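You operate a simulated robot arm through the tools that you are given. There is no shell and no other tool.

You are at the controls of a simulated robot arm. One attempt, no reset.

JOB
Put things in order on the top of the grey steel plate. At the end: the green pin gauge stands on top of the red plug; the silver blue-head pin is on the silver plate (marked "800 A"); the yellow dust plug stands on top of the purple hand pad; the red tag (marked "FAIL") is on the silver rating plate (marked "400 A"); whatever was shut is shut again. Leave all else as you found it, and nothing knocked over.

The check looks at the end state, three seconds after you hand in, the way a careful person would. Anything else that was tipped, shoved, dropped, spilled or broken makes it a failure.

ROBOT AND FRAMES
A 6-joint arm with a two-finger parallel gripper, fixed in place. Base frame: the origin is at the foot of the arm, x ahead of it, y to its left, z up; the work surface is at about z = 0. Readings come in m, rad, newtons and seconds.
With the tool pointing down near the work surface it reaches from about 0.14 to 0.58 m from the base axis. Its first joint turns from -1.152 to 1.152 rad. Payload 2.1 kg.
Tool frame: the origin (TCP) lies between the finger pads and is the grasp point; the fingertips stand 0.03 m ahead of it; z points along the fingers, y is the line along which they close. Largest opening 0.094 m; finger width 0.028, thickness 0.01; the body of the gripper, 0.05 by 0.096 m, starts 0.055 m behind the TCP.
Orientation is told as [roll, pitch, yaw] about the base's x, y, z axes, in that order, counted from this pose: with the fingers straight down and closing along the base's y, the tool's x points along the base's -x, its y along +y and its z along -z.

CONTROLS
- The arm moves only by the tool play_rows. Its argument "rows" is a list of rows, each an object (a shift or turn left out is 0, a gripper value left out holds the last) with "xyz": the shift along the tool's x, y, z in m, a list of three; "delta_rot": the turn, a rotation vector about the tool's x, y, z in rad, a list of three; "claw": the opening, from 0 (shut) to 1 (fully open). In form: [{"xyz": [x, y, z], "delta_rot": [rx, ry, rz], "claw": claw}, ...]. A call has 1 to 20 rows; each row shifts and turns the commanded pose from where the row before left it, along the tool's axes as they then stand. A row lasts 0.2 s, in which the tool goes at most 0.05 m and 0.15 rad; a call with a longer step from one row to the next is refused whole, and so is a gripper value outside its range. A pose out of reach is approached as far as the arm can. The call stops where the force on the tool passes 40 N (or 10 N more than at its start, if that is more) or the arm is blocked; 0.2 s more then pass. The fingers move at their own pace (about 0.072 m/s each) and stop on an object; they squeeze with about 22 N. The grip force told is the motor's: it shows also when the fingers shut on nothing. Time passes only in rows, and 0.2 s behind the last, so rows that do not move let the fingers close. The reply holds the time, the measured pose of the TCP, the force on the tool along the base axes, the opening and the grip force, in the units named above and with some noise, with the torque about the TCP (base axes, N m) and any sound that the robot's microphone picked up.
- Cameras (640 x 400 px; columns grow to the right, rows downward): "scene" is fixed at [0.0721, -0.3704, 0.4874]; the picture's right is [0.72, -0.69, 0.00], its down [-0.43, -0.45, -0.79] and it looks along [0.54, 0.57, -0.62] (base axes); focal length 292 px, centre (320, 200). "wrist" rides on the gripper at [0.076, 0.014, -0.103] in the tool frame; the picture's right is [-0.18, 0.98, 0.00], its down [-0.75, -0.14, -0.64] and it looks along [-0.63, -0.12, 0.77] (tool axes); focal length 243 px, centre (320, 200). There is no depth. A picture from a camera that has moved, and an enlarged one, comes with that camera's place and axes in the base frame and with its lens. The place of the scene camera against the robot may be out by one fixed shift of up to 0.018 m in any direction.
- get_image(camera): a new picture of that camera. No time passes.
- close_up(camera, box): a new picture of the part [left, top, right, bottom] of that camera's present view, enlarged. No time passes.
- hand_in(): hands the job in; it is judged then, once.

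Places have to be worked out from the pictures, the camera data and where the tool is seen. Open the gripper and draw the arm clear of the work before you hand the job in, unless the task says otherwise.

The tools are called after "Emit:" as name(argument=value, ...) on one line, values as JSON. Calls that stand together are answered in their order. play_rows: Moves the arm, as the interface text tells. Its arguments: {"type":"object","properties":{"rows":{"type":"array","items":{"type":"object","properties":{"xyz":{"type":"array","items":{"type":"number"}},"delta_rot":{"type":"array","items":{"type":"number"}},"claw":{"type":"number"}}}}},"required":["rows"]} The other tools are called the same way: get_image (camera) takes a picture; close_up (camera, box) takes an enlarged picture of a part of a camera's view; hand_in () hands the job in.

At the start:

```text
time: 0.0
tcp_pos: [0.3641, 0.1027, 0.283]
tool_rot: [0.003, -0.003, 0.003]
contact_force: [-0.4, -0.3, 0.9]
torque: [0.0, 0.0, 0.0]
width: 0.094
grasp_force: 0.0
```

scene: 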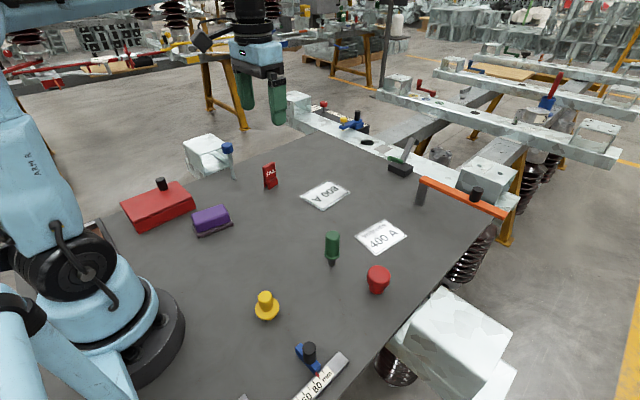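
wrist: 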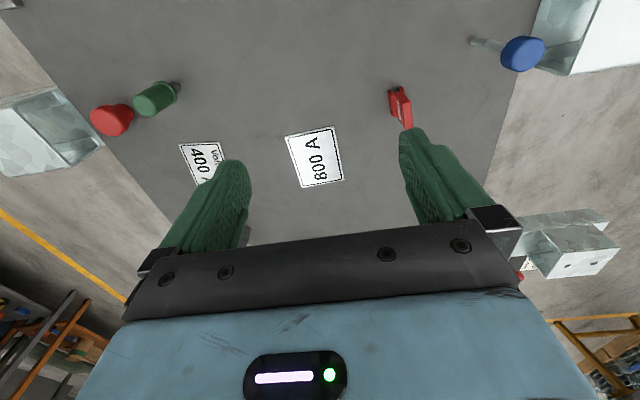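

I'll start by looking closely at the scene from both cameras to identify all the objects.

Emit:
close_up(camera="scene", box=[100, 120, 340, 270])

Emit:
close_up(camera="scene", box=[220, 220, 440, 400])

Emit:
close_up(camera="scene", box=[280, 90, 540, 250])

Emit:
close_up(camera="wrist", box=[340, 0, 640, 190])

```text
2.67 times, centred on (220, 195) of scene
camera zoom: at [0.0721, -0.3704, 0.4874], right [0.72, -0.69, 0.0], down [-0.43, -0.45, -0.79], along [0.54, 0.57, -0.62], focal length 777 px, centre (587, 213)
```

zoom: 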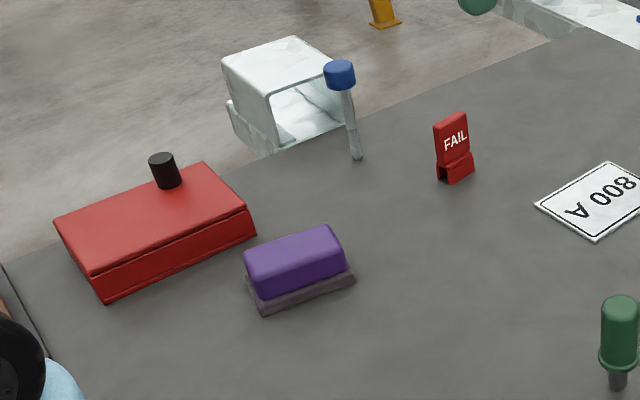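

```text
2.22 times, centred on (330, 310) of scene
camera zoom: at [0.0721, -0.3704, 0.4874], right [0.72, -0.69, 0.0], down [-0.43, -0.45, -0.79], along [0.54, 0.57, -0.62], focal length 648 px, centre (298, -44)
```

zoom: 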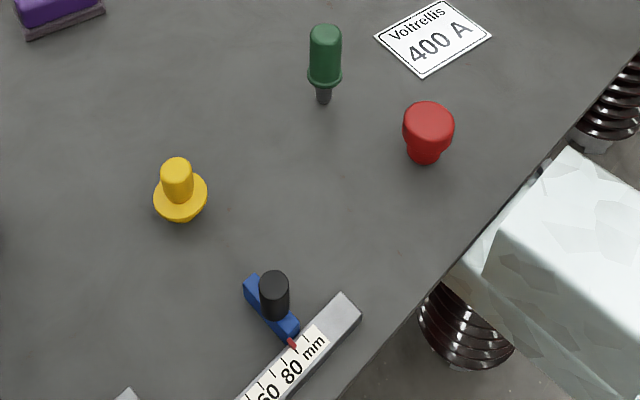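

```text
2.46 times, centred on (410, 170) of scene
camera zoom: at [0.0721, -0.3704, 0.4874], right [0.72, -0.69, 0.0], down [-0.43, -0.45, -0.79], along [0.54, 0.57, -0.62], focal length 718 px, centre (98, 274)
```

zoom: 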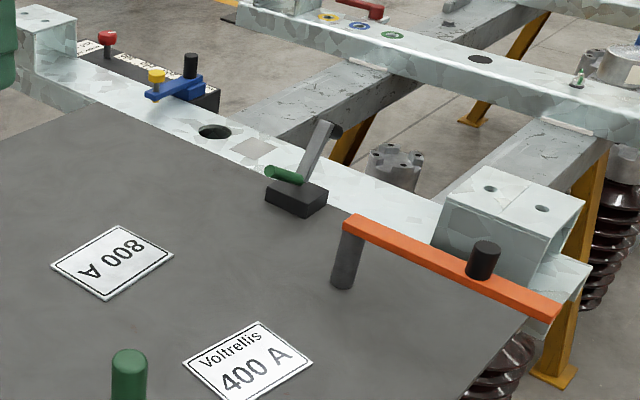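

```text
2.11 times, centred on (490, 95) of wrist
camera zoom: at [0.2873, 0.1179, 0.3853], right [0.18, 0.98, 0.0], down [0.75, -0.14, 0.64], along [0.63, -0.12, -0.77], focal length 511 px, centre (-38, 421)
```

zoom: 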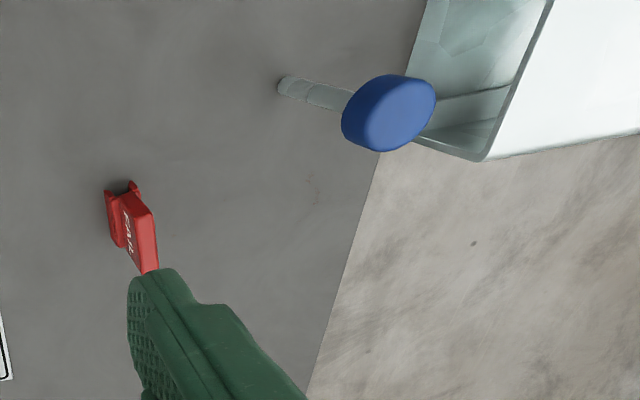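

The tag seems to be at about (0.43, 0.21), the blue-head pin at about (0.37, 0.31), and the 800 A plate at about (0.50, 0.07). I'll move the wrist camera closer to the tag and pin for a better look.

Emit:
play_rows(rows=[{"xyz": [-0.01, 0.03, 0.015]}, {"xyz": [-0.01, 0.03, 0.02]}, {"xyz": [-0.01, 0.03, 0.02]}, {"xyz": [0, 0.014, 0.02]}, {"xyz": [0, 0, 0]}])

Emit:
get_image(camera="wrist")

Emit:
get_image(camera="scene")

```text
time: 1.2
tcp_pos: [0.393, 0.2093, 0.2067]
tool_rot: [0.003, -0.001, 0.002]
contact_force: [-0.1, -0.3, 0.9]
torque: [-0.04, -0.03, 0.01]
width: 0.0941
grasp_force: 0.1
```

```text
taken
camera wrist: at [0.3171, 0.2226, 0.31], right [0.18, 0.98, 0.0], down [0.75, -0.14, 0.64], along [0.63, -0.12, -0.77], focal length 243 px, centre (320, 200)
```

wrist: 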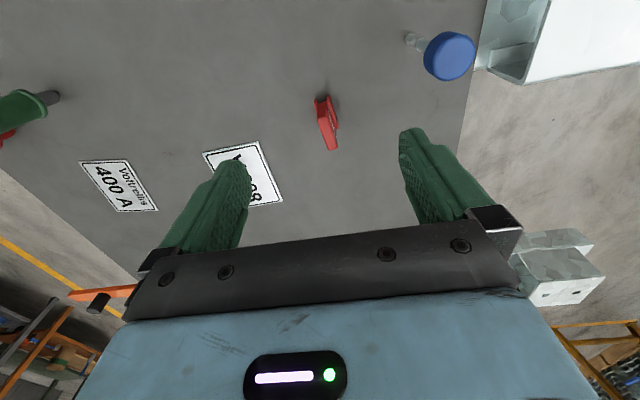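

```text
taken
```

scene: 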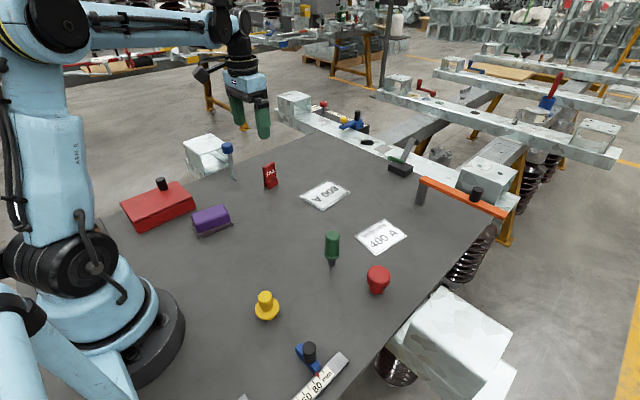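

Emit:
close_up(camera="wrist", box=[280, 70, 400, 170])

Emit:
close_up(camera="wrist", box=[370, 0, 530, 110])

Emit:
close_up(camera="scene", box=[180, 120, 300, 200])

```text
4.00 times, centred on (340, 120) of wrist
camera zoom: at [0.3171, 0.2226, 0.31], right [0.18, 0.98, 0.0], down [0.75, -0.14, 0.64], along [0.63, -0.12, -0.77], focal length 970 px, centre (240, 520)
```

zoom: 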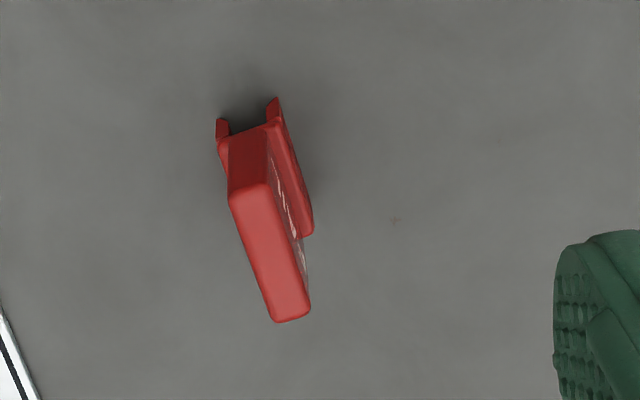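

```text
3.64 times, centred on (450, 55) of wrist
camera zoom: at [0.3171, 0.2226, 0.31], right [0.18, 0.98, 0.0], down [0.75, -0.14, 0.64], along [0.63, -0.12, -0.77], focal length 882 px, centre (-153, 727)
```

zoom: 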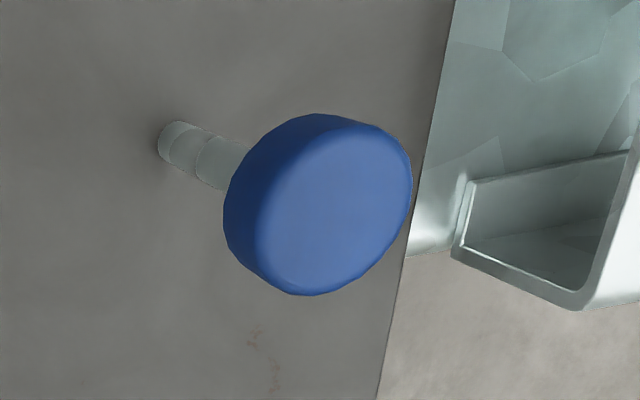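

```text
5.00 times, centred on (240, 160) of scene
camera zoom: at [0.0721, -0.3704, 0.4874], right [0.72, -0.69, 0.0], down [-0.43, -0.45, -0.79], along [0.54, 0.57, -0.62], focal length 1457 px, centre (720, 400)
```

zoom: 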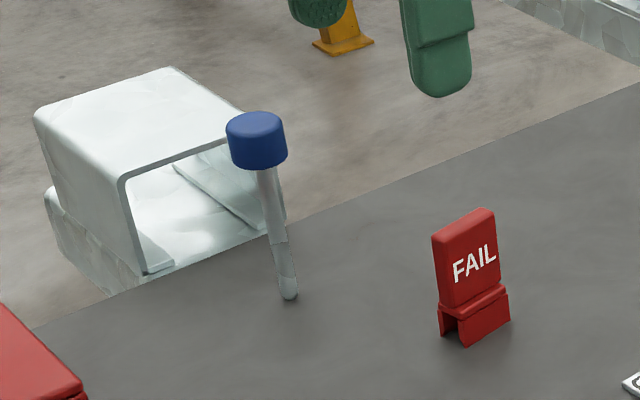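

The tag is about 0.048 m tall, centred near (0.437, 0.208), and its long axis is turned about 0.13 rad from base x. I'll move above it, match the yaw and check again from closer.

Emit:
play_rows(rows=[{"xyz": [-0.022, -0.0005, 0.02]}, {"xyz": [-0.022, -0.0005, 0.03], "delta_rot": [0, 0, -0.07]}, {"xyz": [0, 0, 0.03], "delta_rot": [0, 0, -0.066]}, {"xyz": [0, 0, 0]}])

Emit:
get_image(camera="wrist")

Emit:
get_image(camera="scene")

```text
time: 2.2
tcp_pos: [0.437, 0.2065, 0.1271]
tool_rot: [0.003, -0.002, 0.139]
contact_force: [0.3, 0.2, -0.2]
torque: [-0.01, 0.04, 0.02]
width: 0.0941
grasp_force: 0.0
```

```text
taken
camera wrist: at [0.3601, 0.211, 0.2302], right [0.05, 1.0, 0.0], down [0.76, -0.04, 0.64], along [0.64, -0.03, -0.77], focal length 243 px, centre (320, 200)
```

wrist: 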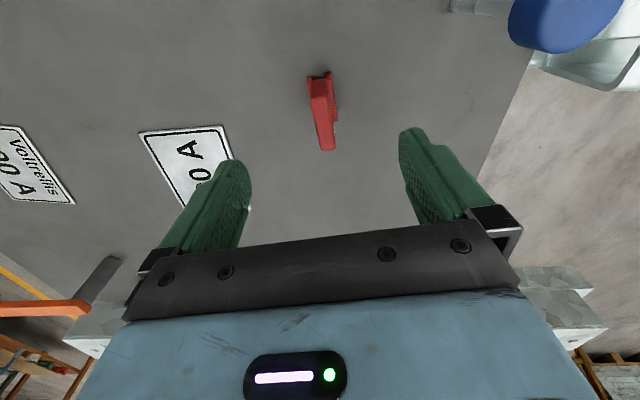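

```text
taken
```

scene: 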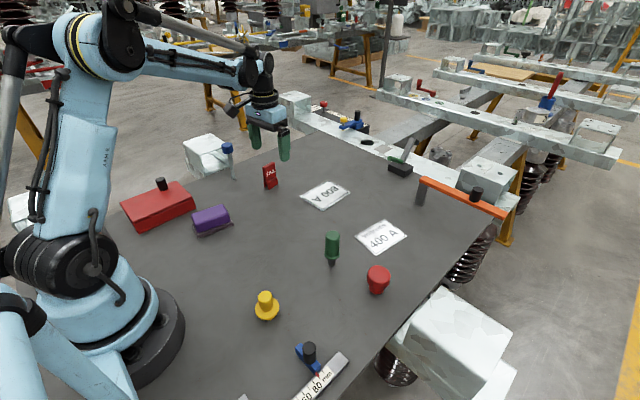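

Emit:
close_up(camera="wrist", box=[270, 50, 390, 170])

```text
3.33 times, centred on (330, 110) of wrist
camera zoom: at [0.3601, 0.211, 0.2302], right [0.05, 1.0, 0.0], down [0.76, -0.04, 0.64], along [0.64, -0.03, -0.77], focal length 809 px, centre (287, 500)
```

zoom: 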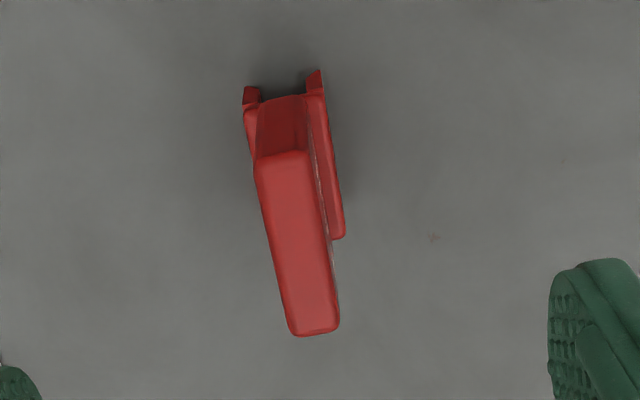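

The tag's centre is near (0.436, 0.210) and its top is about 0.05 m high. I'll descend to TCP z≈0.052 so the pads hold the upright part above its base, then close.

Emit:
play_rows(rows=[{"xyz": [0, 0.0035, 0.025], "delta_rot": [0, 0, -0.005]}, {"xyz": [0, 0, 0.025]}, {"xyz": [0, 0, 0.015]}, {"xyz": [0, 0, 0.01]}, {"xyz": [0, 0, 0]}])

Emit:
get_image(camera="wrist")

```text
time: 3.4
tcp_pos: [0.4368, 0.209, 0.0506]
tool_rot: [0.002, -0.001, 0.142]
contact_force: [-1.2, 0.5, 0.7]
torque: [-0.03, -0.02, 0.0]
width: 0.0939
grasp_force: 0.0
```

```text
taken
camera wrist: at [0.36, 0.2133, 0.1551], right [0.04, 1.0, 0.0], down [0.76, -0.03, 0.64], along [0.64, -0.03, -0.77], focal length 243 px, centre (320, 200)
```

wrist: 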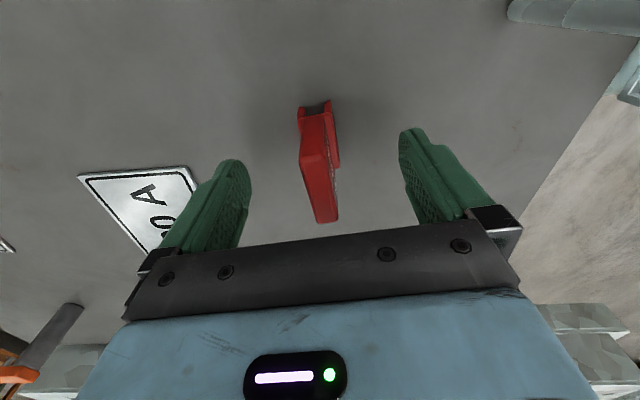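

The tag sits midway between the fingers. I'll close the gripper on it.

Emit:
play_rows(rows=[{"claw": 0.5}, {"claw": 0.3}, {"claw": 0.15}, {"claw": 0.0}, {"claw": 0.0}, {"claw": 0.0}])

Emit:
get_image(camera="wrist")

```text
time: 4.8
tcp_pos: [0.4379, 0.21, 0.0531]
tool_rot: [0.0, -0.001, 0.141]
contact_force: [-0.3, -0.6, 0.9]
torque: [0.01, 0.01, -0.05]
width: 0.0188
grasp_force: 22.1
```

```text
taken
camera wrist: at [0.36, 0.2133, 0.1554], right [0.04, 1.0, 0.0], down [0.76, -0.03, 0.64], along [0.64, -0.03, -0.77], focal length 243 px, centre (320, 200)
```

wrist: 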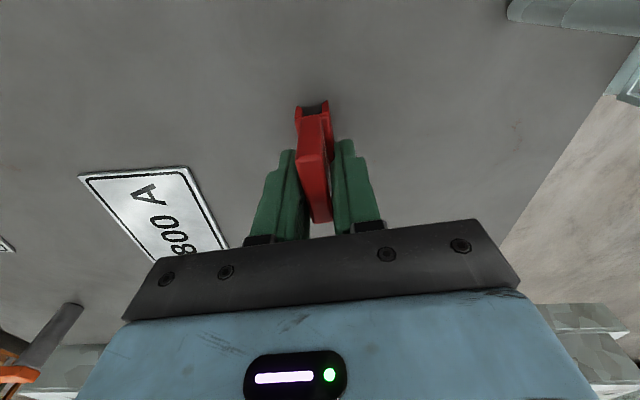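

Gripped at a width of 0.0188 m. I'll lift slowly and check that the tag comes up.

Emit:
play_rows(rows=[{"xyz": [0, 0, -0.01]}, {"xyz": [0, 0, -0.02]}, {"xyz": [0, 0, -0.03]}, {"xyz": [0, 0, -0.03]}, {"xyz": [0, 0, -0.04]}, {"xyz": [0, 0, 0]}])

Emit:
get_image(camera="wrist")

Emit:
get_image(camera="scene")

```text
time: 6.2
tcp_pos: [0.4375, 0.2102, 0.1845]
tool_rot: [0.0, -0.002, 0.14]
contact_force: [0.4, 0.2, -1.0]
torque: [-0.02, -0.01, -0.01]
width: 0.0191
grasp_force: 22.1
```

```text
taken
camera wrist: at [0.3593, 0.2135, 0.2863], right [0.04, 1.0, 0.0], down [0.76, -0.03, 0.64], along [0.64, -0.03, -0.77], focal length 243 px, centre (320, 200)
```

wrist: 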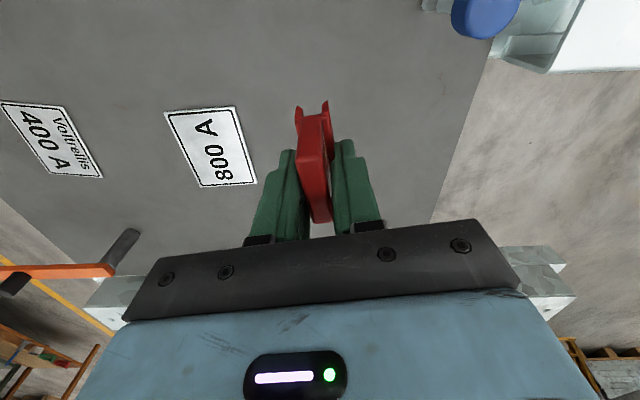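

```text
taken
```

scene: 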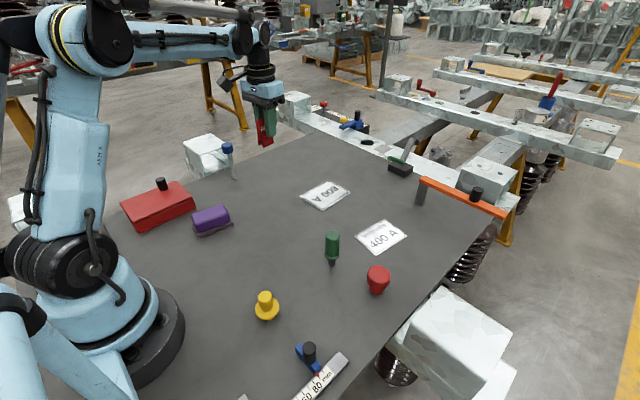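

The tag is held, with its bottom about 0.052 m below the TCP. The 400 A plate's centre works out at about (0.49, -0.131), with its long axis at about -0.19 rad. I'll carry the tag across at this height.

Emit:
play_rows(rows=[{"xyz": [0, -0.02, -0.01]}, {"xyz": [0, -0.035, 0]}, {"xyz": [0, -0.04, 0]}, {"xyz": [0, -0.04, 0]}, {"xyz": [0, -0.04, 0]}, {"xyz": [0, -0.04, 0]}, {"xyz": [0, -0.04, 0]}, {"xyz": [0, -0.04, 0]}, {"xyz": [-0.0014, -0.03, 0]}, {"xyz": [0, -0.0197, 0], "delta_rot": [0, 0, 0.1]}, {"xyz": [0, 0, 0], "delta_rot": [0, 0, 0.12]}, {"xyz": [0, 0, 0], "delta_rot": [0, 0, 0.11]}, {"xyz": [0, 0, 0]}])

Emit:
get_image(camera="wrist")

Emit:
get_image(camera="scene")

```text
time: 9.0
tcp_pos: [0.4866, -0.1305, 0.1928]
tool_rot: [0.004, -0.002, -0.192]
contact_force: [-1.0, 0.7, -0.8]
torque: [0.01, 0.0, 0.01]
width: 0.0189
grasp_force: 21.8
```

```text
taken
camera wrist: at [0.415, -0.102, 0.2953], right [0.37, 0.93, 0.0], down [0.71, -0.28, 0.64], along [0.6, -0.23, -0.77], focal length 243 px, centre (320, 200)
```

wrist: 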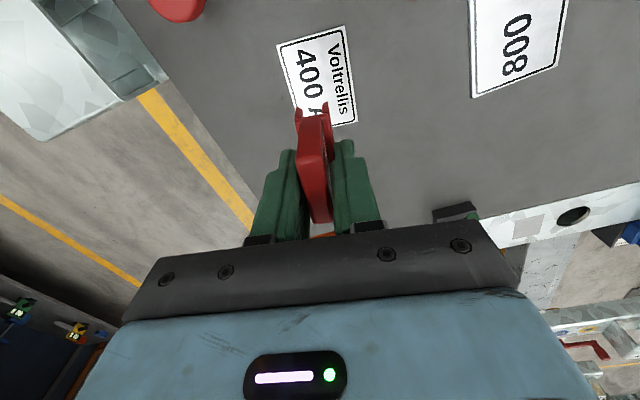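

```text
taken
```

scene: 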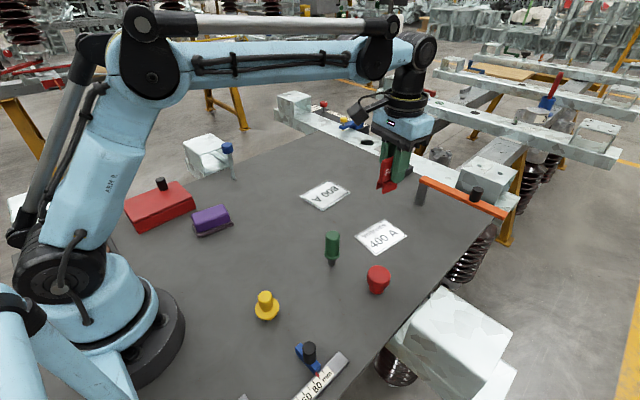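

In this view the plate's centre is at about (0.490, -0.129), so the tag is right over it. I'll lower until the tag's bottom is a few millimetres above the plate.

Emit:
play_rows(rows=[{"xyz": [-0.002, 0, 0.03]}, {"xyz": [0, 0.001, 0.035]}, {"xyz": [0, 0, 0.035]}, {"xyz": [0, 0, 0.02]}, {"xyz": [0, 0, 0.01]}, {"xyz": [0, 0, 0.004]}, {"xyz": [0, 0, 0]}])

Emit:
get_image(camera="wrist")

Emit:
close_up(camera="scene", box=[330, 180, 430, 260])

```text
time: 10.6
tcp_pos: [0.4909, -0.1316, 0.0579]
tool_rot: [0.002, -0.003, -0.189]
contact_force: [0.4, -0.2, -1.6]
torque: [-0.02, -0.01, 0.01]
width: 0.0191
grasp_force: 21.9
```

```text
taken
camera wrist: at [0.4173, -0.1019, 0.1608], right [0.36, 0.93, 0.0], down [0.71, -0.28, 0.64], along [0.6, -0.23, -0.77], focal length 243 px, centre (320, 200)
```

wrist: 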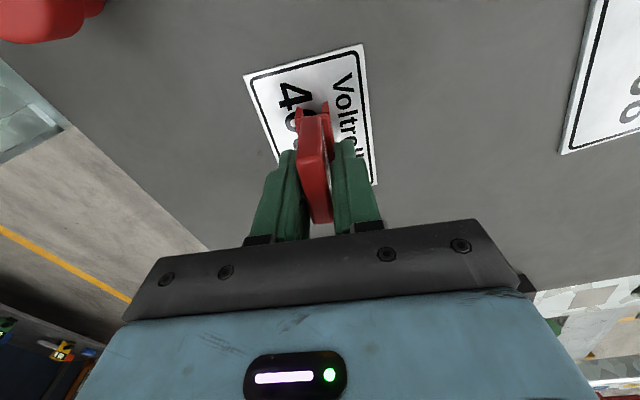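

```text
5.00 times, centred on (380, 220) of scene
camera zoom: at [0.0721, -0.3704, 0.4874], right [0.72, -0.69, 0.0], down [-0.43, -0.45, -0.79], along [0.54, 0.57, -0.62], focal length 1457 px, centre (20, 100)
```

zoom: 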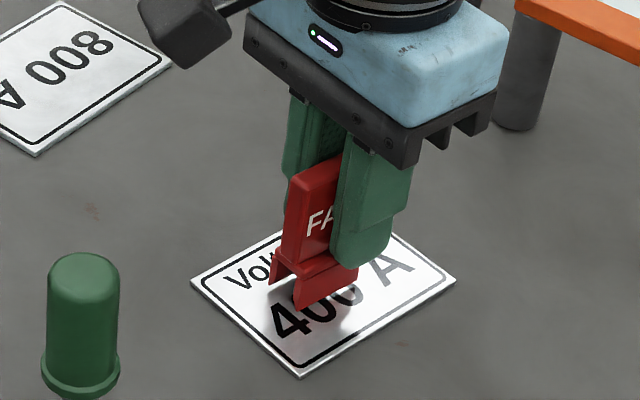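

The tag is just above the middle of the 400 A plate. I'll lower it in small steps and watch the force.

Emit:
play_rows(rows=[{"xyz": [0, 0, 0.0015]}, {"xyz": [0, 0, 0.0015]}, {"xyz": [0, 0, 0]}])

```text
time: 11.4
tcp_pos: [0.49, -0.1299, 0.0547]
tool_rot: [0.002, -0.001, -0.189]
contact_force: [-0.9, 0.3, 8.6]
torque: [0.02, 0.06, -0.02]
width: 0.019
grasp_force: 21.9
```

There's 8.6 N of upward force, so the tag is resting on the plate. I'll ease off slightly, open, then draw straight up.

Emit:
play_rows(rows=[{"xyz": [0, 0, -0.0005]}, {"claw": 0.26}, {"claw": 0.36}, {"claw": 0.5}, {"claw": 0.5}])

Emit:
get_image(camera="wrist")

Emit:
close_up(camera="scene", box=[330, 180, 430, 260])

```text
time: 12.6
tcp_pos: [0.4908, -0.1309, 0.0561]
tool_rot: [0.002, -0.001, -0.189]
contact_force: [-0.3, 0.3, 0.2]
torque: [0.0, 0.0, 0.01]
width: 0.0469
grasp_force: 0.0
```

```text
taken
camera wrist: at [0.4175, -0.1018, 0.1588], right [0.36, 0.93, 0.0], down [0.71, -0.28, 0.64], along [0.6, -0.23, -0.77], focal length 243 px, centre (320, 200)
```

wrist: 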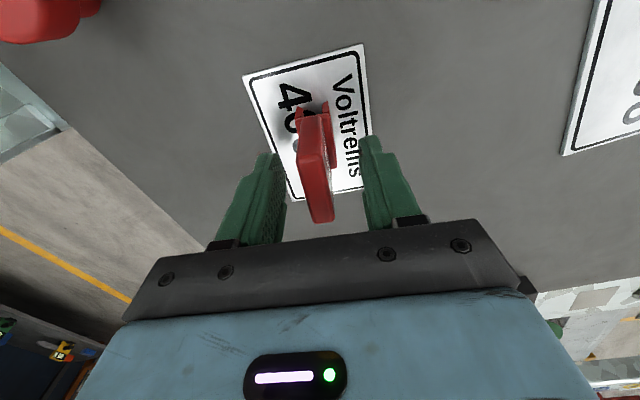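

```text
5.00 times, centred on (380, 220) of scene
camera zoom: at [0.0721, -0.3704, 0.4874], right [0.72, -0.69, 0.0], down [-0.43, -0.45, -0.79], along [0.54, 0.57, -0.62], focal length 1457 px, centre (20, 100)
```

zoom: 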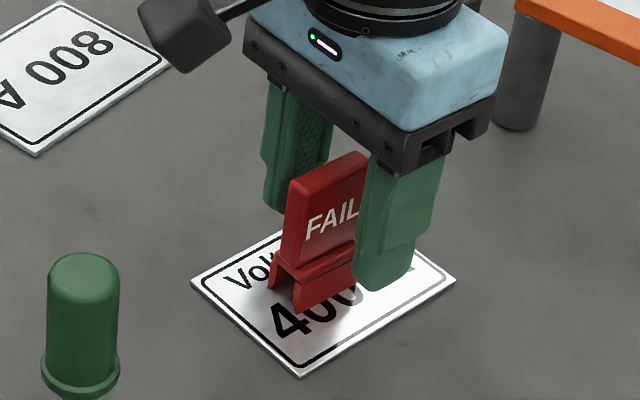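

The tag is standing free on the 400 A plate. I'll go straight up, square the yaw, and move back for a look at the green gauge and red plug.

Emit:
play_rows(rows=[{"xyz": [0, 0, -0.02]}, {"xyz": [0, 0, -0.04]}, {"xyz": [0, 0, -0.04]}, {"xyz": [0, 0, -0.04]}, {"xyz": [0, 0, -0.02], "delta_rot": [0, 0, -0.1]}, {"xyz": [0, 0, 0], "delta_rot": [0, 0, -0.089], "claw": 1.0}, {"xyz": [0.04, 0.0, 0]}, {"xyz": [0.04, 0.0, 0]}, {"xyz": [0.04, 0.0, 0]}, {"xyz": [0.02, 0.0, 0]}, {"xyz": [0, 0, 0]}])

Emit:
get_image(camera="wrist")

Emit:
get_image(camera="scene")

```text
time: 15.0
tcp_pos: [0.3488, -0.1295, 0.217]
tool_rot: [0.0, -0.001, 0.003]
contact_force: [-0.3, 0.2, -0.2]
torque: [0.0, 0.02, -0.02]
width: 0.0938
grasp_force: 0.0
```

```text
taken
camera wrist: at [0.2727, -0.1154, 0.3191], right [0.18, 0.98, 0.0], down [0.75, -0.14, 0.64], along [0.63, -0.12, -0.77], focal length 243 px, centre (320, 200)
```

wrist: 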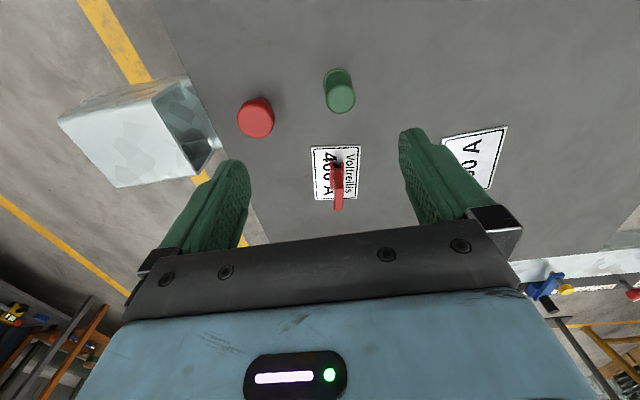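

```text
taken
```

scene: 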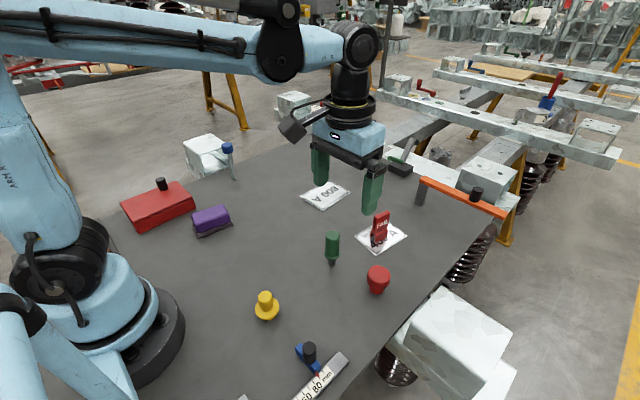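

Emit:
close_up(camera="wrist", box=[220, 50, 380, 150])

Emit:
close_up(camera="scene", box=[300, 220, 420, 300])

```text
4.00 times, centred on (300, 100) of wrist
camera zoom: at [0.2727, -0.1154, 0.3191], right [0.18, 0.98, 0.0], down [0.75, -0.14, 0.64], along [0.63, -0.12, -0.77], focal length 970 px, centre (400, 600)
```

zoom: 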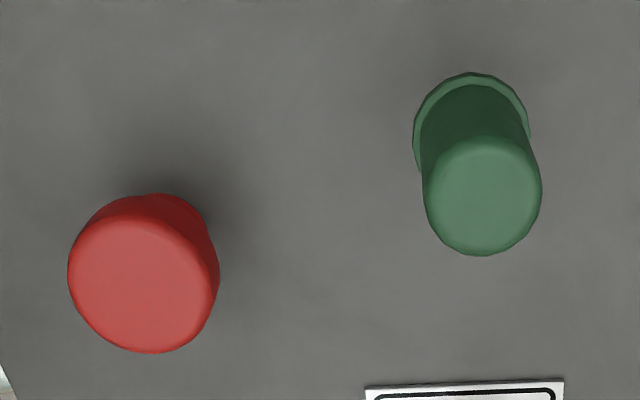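

```text
5.00 times, centred on (360, 260) of scene
camera zoom: at [0.072, -0.3704, 0.4874], right [0.72, -0.69, 0.0], down [-0.43, -0.45, -0.79], along [0.54, 0.57, -0.62], focal length 1457 px, centre (120, -100)
```

zoom: 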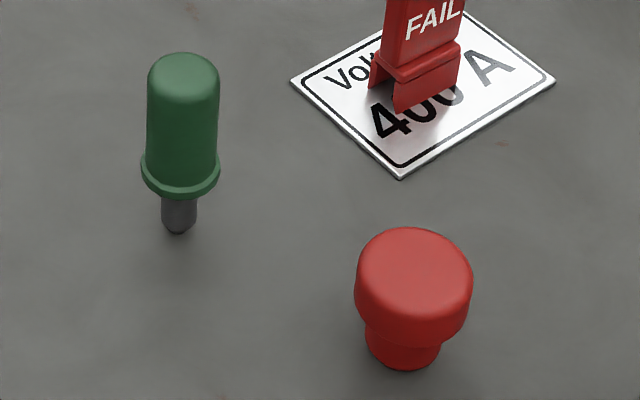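

The green gauge is at about (0.346, -0.110) with its top near z≈0.09, and the red plug is at about (0.364, -0.208) with its top at 0.04–0.05. I'll move above the gauge and check it from closer.

Emit:
play_rows(rows=[{"xyz": [0.0025, 0.019, 0.02]}, {"xyz": [0, 0, 0.03]}, {"xyz": [0, 0, 0.015]}, {"xyz": [0, 0, 0]}])

Emit:
get_image(camera="wrist")

Emit:
close_up(camera="scene", box=[280, 150, 440, 270])

```text
time: 16.0
tcp_pos: [0.3466, -0.1102, 0.1516]
tool_rot: [0.001, 0.0, 0.0]
contact_force: [-0.4, -0.9, 0.5]
torque: [0.02, -0.01, 0.0]
width: 0.0942
grasp_force: 0.0
```

```text
taken
camera wrist: at [0.2707, -0.096, 0.2534], right [0.18, 0.98, 0.0], down [0.75, -0.14, 0.64], along [0.63, -0.12, -0.77], focal length 243 px, centre (320, 200)
```

wrist: 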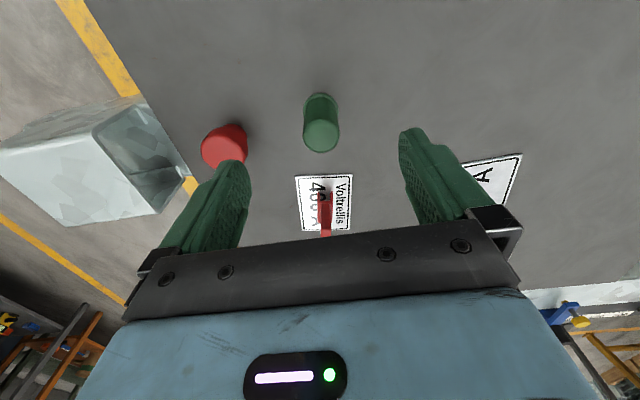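

```text
3.33 times, centred on (360, 210) of scene
camera zoom: at [0.072, -0.3704, 0.4874], right [0.72, -0.69, 0.0], down [-0.43, -0.45, -0.79], along [0.54, 0.57, -0.62], focal length 972 px, centre (187, 167)
```

zoom: 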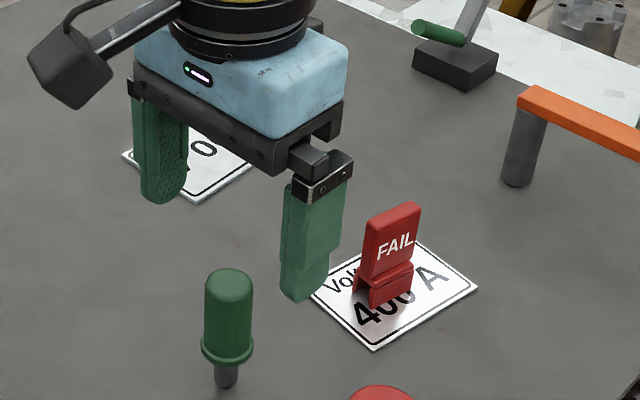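

The gauge top reads (0.345, -0.109), so I'm on target. I'll narrow the fingers and descend to TCP z≈0.070 around the handle.

Emit:
play_rows(rows=[{"xyz": [0.001, 0.001, 0.0], "claw": 0.65}, {"xyz": [0, 0, 0.0], "claw": 0.65}, {"xyz": [0, 0, 0.025]}, {"xyz": [0, 0, 0.025]}, {"xyz": [0, 0, 0.02]}, {"xyz": [0, 0, 0.0116]}, {"xyz": [0, 0, 0]}])

Emit:
get_image(camera="wrist")

Emit:
close_up(camera="scene", box=[280, 180, 420, 300])

```text
time: 17.6
tcp_pos: [0.3461, -0.1099, 0.0694]
tool_rot: [0.003, -0.001, 0.0]
contact_force: [1.0, 0.0, -0.3]
torque: [-0.03, 0.03, -0.01]
width: 0.0613
grasp_force: 0.2
```

```text
taken
camera wrist: at [0.2697, -0.0955, 0.1714], right [0.18, 0.98, 0.0], down [0.75, -0.14, 0.64], along [0.63, -0.12, -0.77], focal length 243 px, centre (320, 200)
```

wrist: 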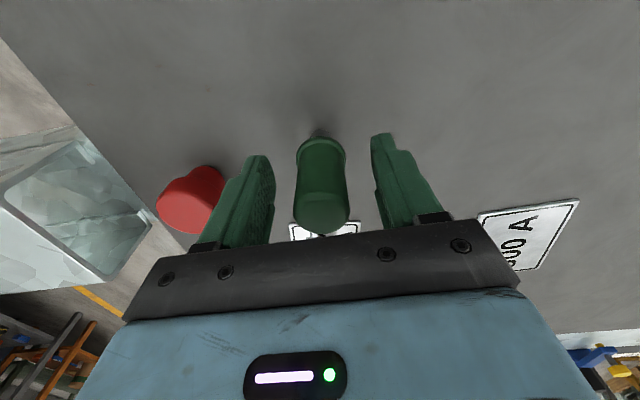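

```text
3.33 times, centred on (350, 240) of scene
camera zoom: at [0.072, -0.3704, 0.4874], right [0.72, -0.69, 0.0], down [-0.43, -0.45, -0.79], along [0.54, 0.57, -0.62], focal length 972 px, centre (220, 67)
```

zoom: 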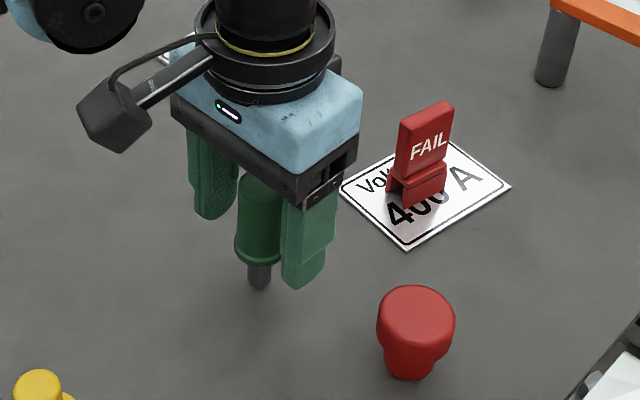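

The gauge is centred between the fingers. I'll close on the handle.

Emit:
play_rows(rows=[{"claw": 0.45}, {"claw": 0.35}, {"claw": 0.25}, {"claw": 0.1}, {"claw": 0.0}, {"claw": 0.0}])

Emit:
get_image(camera="wrist")

Emit:
close_up(camera="scene", box=[280, 180, 420, 300])

```text
time: 19.0
tcp_pos: [0.3451, -0.1109, 0.0703]
tool_rot: [0.002, -0.002, 0.001]
contact_force: [0.0, -0.4, 0.0]
torque: [-0.06, -0.01, -0.03]
width: 0.0299
grasp_force: 22.1
```

```text
taken
camera wrist: at [0.2698, -0.0955, 0.1717], right [0.18, 0.98, 0.0], down [0.75, -0.14, 0.64], along [0.63, -0.12, -0.77], focal length 243 px, centre (320, 200)
```

wrist: 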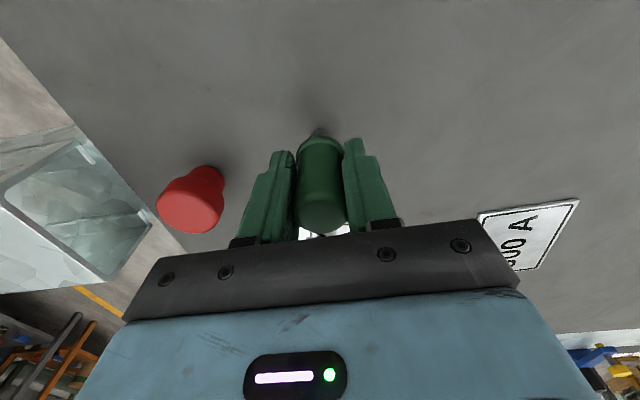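

```text
3.33 times, centred on (350, 240) of scene
camera zoom: at [0.0721, -0.3704, 0.4874], right [0.72, -0.69, 0.0], down [-0.43, -0.45, -0.79], along [0.54, 0.57, -0.62], focal length 972 px, centre (220, 67)
```

zoom: 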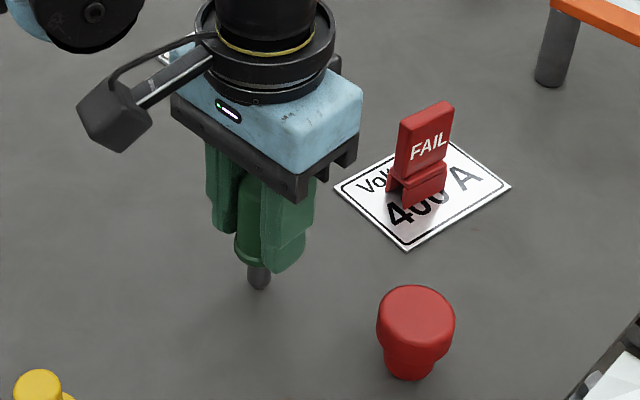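

Gripped at 0.030 m, with the gauge's foot 0.070 m below the TCP. I'll lift straight up and check.

Emit:
play_rows(rows=[{"xyz": [0, 0, -0.01]}, {"xyz": [0, 0, -0.03]}, {"xyz": [0, 0, -0.04]}, {"xyz": [0, 0, -0.04]}, {"xyz": [0, 0, 0]}])

Emit:
get_image(camera="wrist")

Emit:
get_image(camera="scene")

```text
time: 20.2
tcp_pos: [0.3463, -0.1105, 0.1905]
tool_rot: [0.003, -0.003, 0.0]
contact_force: [0.2, -0.6, -1.3]
torque: [-0.03, 0.02, -0.02]
width: 0.03
grasp_force: 22.0
```

```text
taken
camera wrist: at [0.2697, -0.0959, 0.2928], right [0.18, 0.98, 0.0], down [0.75, -0.14, 0.64], along [0.63, -0.12, -0.77], focal length 243 px, centre (320, 200)
```

wrist: 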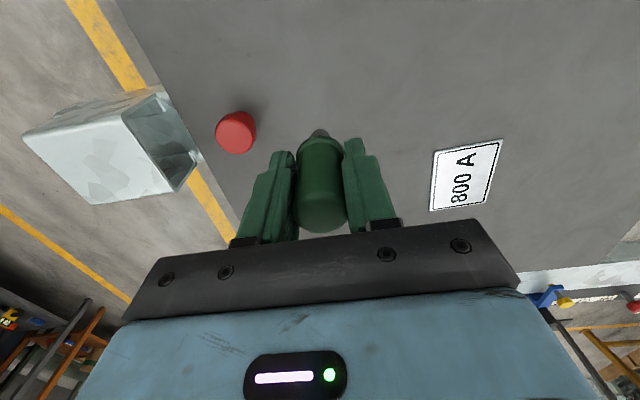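

```text
taken
```

scene: 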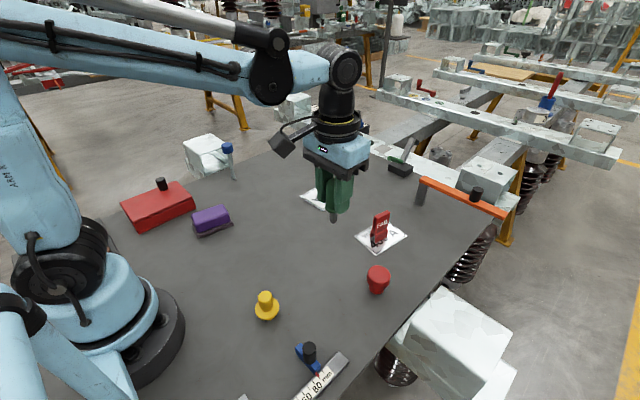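

The gauge is securely held and upright. Combining the wrist views puts the red plug's top centre at about (0.366, -0.209), z≈0.038. I'll move the gauge above it.

Emit:
play_rows(rows=[{"xyz": [-0.005, -0.025, 0]}, {"xyz": [-0.005, -0.025, 0]}, {"xyz": [-0.005, -0.025, 0]}, {"xyz": [-0.0047, -0.0235, 0]}, {"xyz": [0, 0, 0.02]}, {"xyz": [0, 0, 0]}])

Emit:
get_image(camera="wrist")

Emit:
close_up(camera="wrist", box=[260, 20, 380, 160])

Emit:
close_up(camera="scene", box=[310, 180, 450, 310])

```text
time: 21.6
tcp_pos: [0.3662, -0.2079, 0.1693]
tool_rot: [0.002, 0.0, 0.003]
contact_force: [0.9, 0.1, -1.1]
torque: [-0.01, 0.01, -0.02]
width: 0.0297
grasp_force: 22.1
```

```text
taken
camera wrist: at [0.2896, -0.1941, 0.2716], right [0.18, 0.98, 0.0], down [0.75, -0.14, 0.64], along [0.63, -0.12, -0.77], focal length 243 px, centre (320, 200)
```

wrist: 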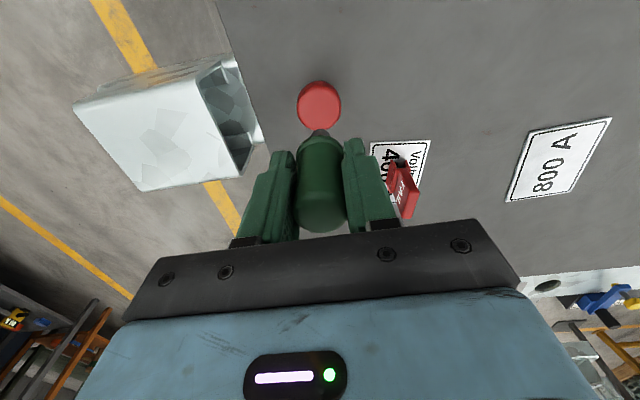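

```text
2.86 times, centred on (320, 90) of wrist
camera zoom: at [0.2896, -0.1941, 0.2716], right [0.18, 0.98, 0.0], down [0.75, -0.14, 0.64], along [0.63, -0.12, -0.77], focal length 693 px, centre (320, 514)
```

zoom: 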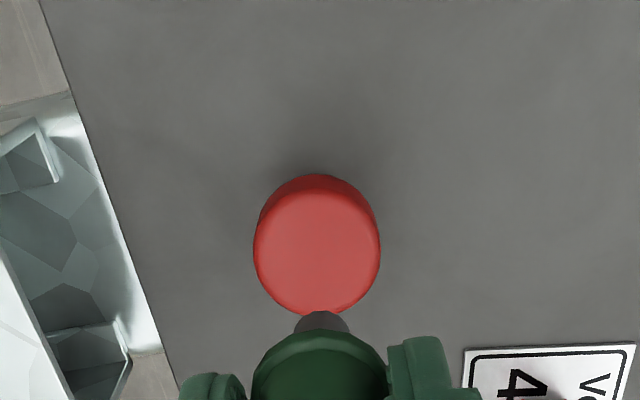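

```text
3.08 times, centred on (380, 245) of scene
camera zoom: at [0.0721, -0.3704, 0.4874], right [0.72, -0.69, 0.0], down [-0.43, -0.45, -0.79], along [0.54, 0.57, -0.62], focal length 897 px, centre (135, 62)
```

zoom: 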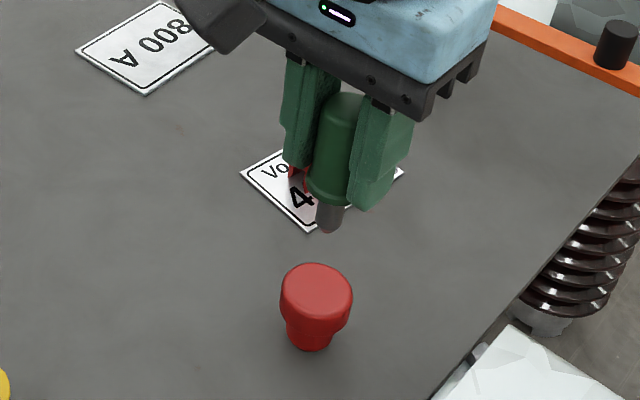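

The gauge tip and plug centre agree to about 1.5 mm, and I estimate the plug's top at z≈0.040. I'll make a small correction, descend to a few millimetres above it and recheck.

Emit:
play_rows(rows=[{"xyz": [-0.001, -0.0015, 0.015]}, {"xyz": [0, 0, 0.02]}, {"xyz": [0, 0, 0.015]}, {"xyz": [0, 0, 0]}])

Emit:
close_up(camera="wrist", box=[250, 40, 390, 180])

Emit:
close_up(camera="scene", box=[330, 210, 430, 310])

```text
time: 22.6
tcp_pos: [0.3673, -0.21, 0.1189]
tool_rot: [0.002, -0.003, 0.0]
contact_force: [0.4, -0.8, -0.8]
torque: [-0.01, -0.01, 0.0]
width: 0.0299
grasp_force: 21.2
```

```text
2.86 times, centred on (320, 110) of wrist
camera zoom: at [0.2905, -0.1959, 0.2217], right [0.18, 0.98, 0.0], down [0.75, -0.14, 0.64], along [0.63, -0.12, -0.77], focal length 693 px, centre (320, 457)
```

zoom: 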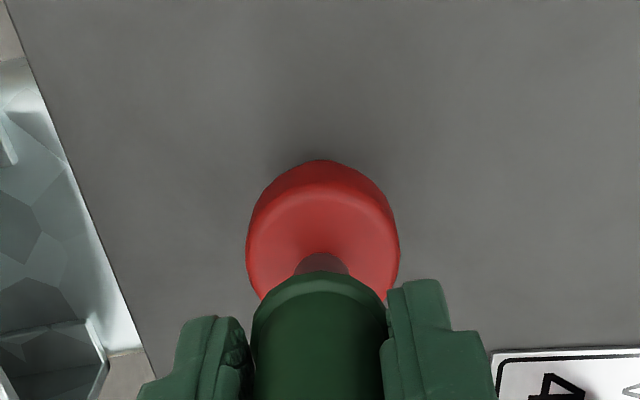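

```text
4.00 times, centred on (380, 260) of scene
camera zoom: at [0.0721, -0.3704, 0.4874], right [0.72, -0.69, 0.0], down [-0.43, -0.45, -0.79], along [0.54, 0.57, -0.62], focal length 1166 px, centre (80, -40)
```

zoom: 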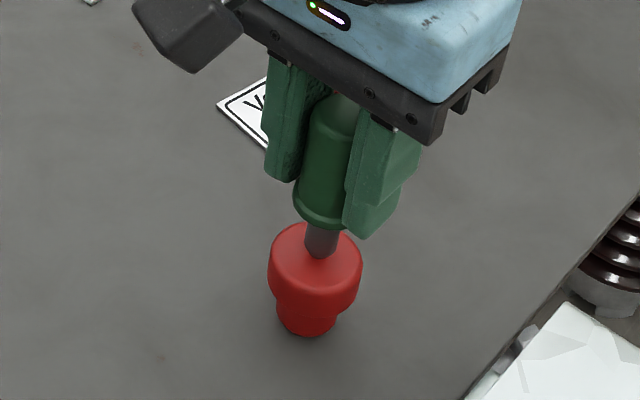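

Both views show the tip over the plug's centre to within about 1–2 mm. I'll lower in small steps until contact.

Emit:
play_rows(rows=[{"xyz": [0, 0, 0.0025]}, {"xyz": [0, 0, 0.002]}, {"xyz": [0, 0, 0]}])

```text
time: 23.4
tcp_pos: [0.367, -0.211, 0.1172]
tool_rot: [0.001, -0.001, 0.001]
contact_force: [-0.6, -0.1, 17.6]
torque: [0.0, -0.03, -0.03]
width: 0.0299
grasp_force: 21.7
stopped in row 3: the force on the tool passed its limit at 42 N (the readings are from after the stop); the commanded pose is now the measured one
```

Contact came at TCP z≈0.117, so the plug's top is at about 0.047. I'll back off slightly to relieve the pressing force, then look.

Emit:
play_rows(rows=[{"xyz": [0, 0, -0.0005]}, {"xyz": [0, 0, 0]}])

Emit:
close_up(camera="wrist", box=[250, 40, 390, 180])

Emit:
close_up(camera="scene", box=[330, 210, 430, 310])

```text
time: 24.0
tcp_pos: [0.3678, -0.2103, 0.1169]
tool_rot: [0.003, -0.003, 0.002]
contact_force: [-1.1, -0.7, 15.0]
torque: [0.1, 0.01, -0.01]
width: 0.0297
grasp_force: 21.9
```

```text
2.86 times, centred on (320, 110) of wrist
camera zoom: at [0.2908, -0.196, 0.2191], right [0.18, 0.98, 0.0], down [0.75, -0.14, 0.64], along [0.63, -0.12, -0.77], focal length 693 px, centre (320, 457)
```

zoom: 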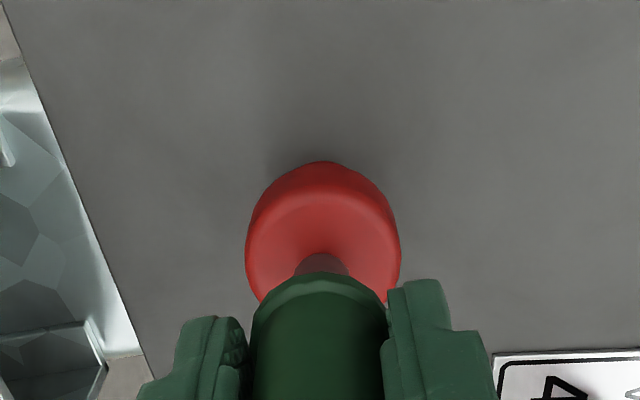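

```text
4.00 times, centred on (380, 260) of scene
camera zoom: at [0.072, -0.3704, 0.4874], right [0.72, -0.69, 0.0], down [-0.43, -0.45, -0.79], along [0.54, 0.57, -0.62], focal length 1166 px, centre (80, -40)
```

zoom: 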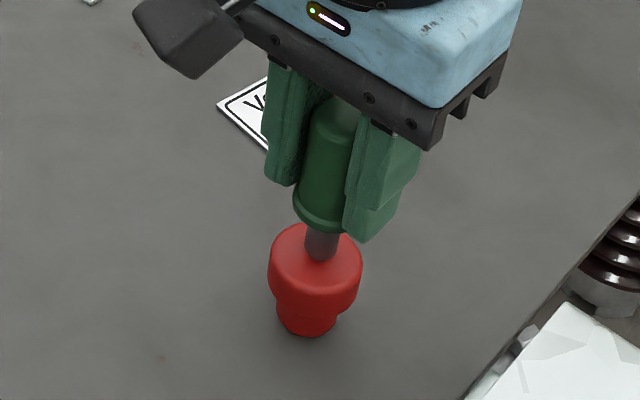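

It's touching, but the tip looks about 4 mm too far in +x from the plug's centre. I'll lift a few millimetres, shift back, and set it down again.

Emit:
play_rows(rows=[{"xyz": [0, 0, -0.006]}, {"xyz": [0.004, -0.0005, 0]}, {"xyz": [0, 0, 0]}])

Emit:
close_up(camera="wrist", box=[250, 40, 390, 180])

Emit:
close_up(camera="scene", box=[330, 210, 430, 310])

```text
time: 24.8
tcp_pos: [0.3634, -0.2128, 0.1224]
tool_rot: [0.001, -0.001, -0.001]
contact_force: [-0.2, -0.9, -0.7]
torque: [-0.02, -0.01, -0.04]
width: 0.0297
grasp_force: 21.9
```

```text
2.86 times, centred on (320, 110) of wrist
camera zoom: at [0.2867, -0.1966, 0.2251], right [0.18, 0.98, 0.0], down [0.75, -0.14, 0.64], along [0.63, -0.12, -0.77], focal length 693 px, centre (320, 457)
```

zoom: 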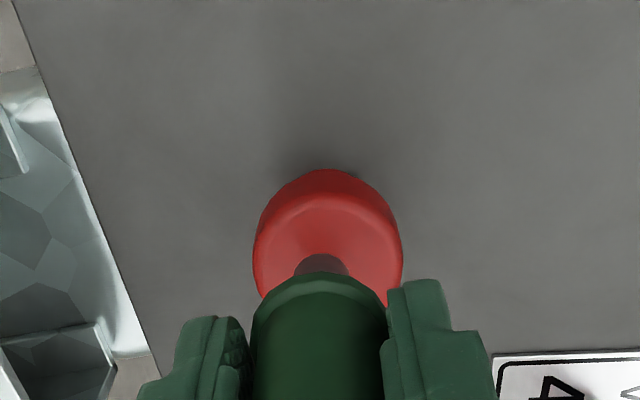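

```text
4.00 times, centred on (380, 260) of scene
camera zoom: at [0.0721, -0.3704, 0.4874], right [0.72, -0.69, 0.0], down [-0.43, -0.45, -0.79], along [0.54, 0.57, -0.62], focal length 1166 px, centre (80, -40)
```

zoom: 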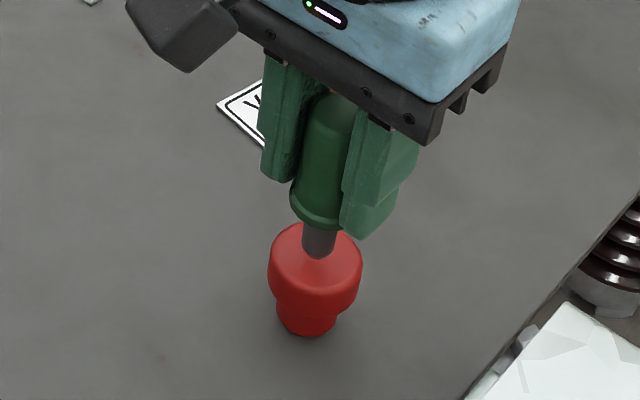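

Nearly centred now. I'll nudge +y by 1 mm and lower gently, in steps down to 0.5 mm.

Emit:
play_rows(rows=[{"xyz": [0, 0.001, 0.0035]}, {"xyz": [0, 0, 0.001]}, {"xyz": [0, 0, 0]}])

```text
time: 25.6
tcp_pos: [0.3635, -0.2097, 0.1175]
tool_rot: [0.004, -0.002, 0.003]
contact_force: [-0.2, -0.1, -1.9]
torque: [-0.01, 0.0, -0.01]
width: 0.0295
grasp_force: 21.6
```

Emit:
play_rows(rows=[{"xyz": [0, 0, 0.0007]}, {"xyz": [0, 0, 0]}])

```text
time: 26.2
tcp_pos: [0.364, -0.2106, 0.1179]
tool_rot: [0.003, -0.003, 0.003]
contact_force: [-0.9, 0.3, -1.6]
torque: [0.0, -0.01, 0.0]
width: 0.0296
grasp_force: 21.8
```

There's no contact yet, so I'll keep lowering in sub-millimetre steps.

Emit:
play_rows(rows=[{"xyz": [0, 0, 0.0007]}, {"xyz": [0, 0, 0]}])

```text
time: 26.8
tcp_pos: [0.3628, -0.2109, 0.1166]
tool_rot: [0.001, -0.001, 0.001]
contact_force: [-0.7, 0.6, 7.4]
torque: [0.06, 0.01, 0.0]
width: 0.0299
grasp_force: 22.2
```

Light contact at 7.4 N. I'll check the placement before letting go.

Emit:
close_up(camera="wrist", box=[250, 40, 390, 180])

Emit:
close_up(camera="scene", box=[330, 210, 430, 310])

```text
2.86 times, centred on (320, 110) of wrist
camera zoom: at [0.2868, -0.1955, 0.2193], right [0.18, 0.98, 0.0], down [0.75, -0.14, 0.64], along [0.63, -0.12, -0.77], focal length 693 px, centre (320, 457)
```

zoom: 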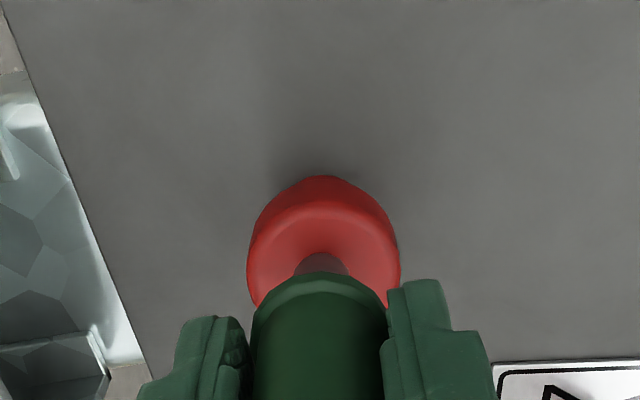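

```text
4.00 times, centred on (380, 260) of scene
camera zoom: at [0.072, -0.3704, 0.4874], right [0.72, -0.69, 0.0], down [-0.43, -0.45, -0.79], along [0.54, 0.57, -0.62], focal length 1166 px, centre (80, -40)
```

zoom: 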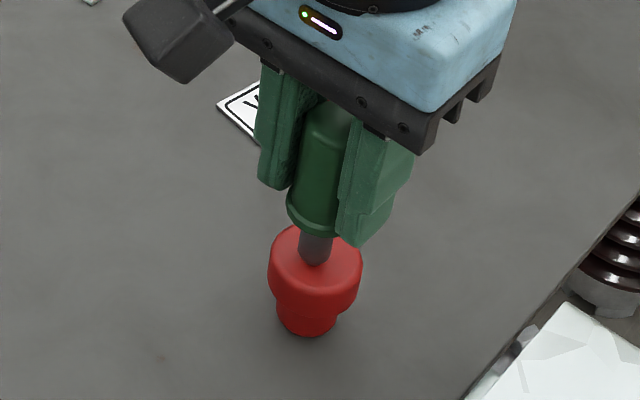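

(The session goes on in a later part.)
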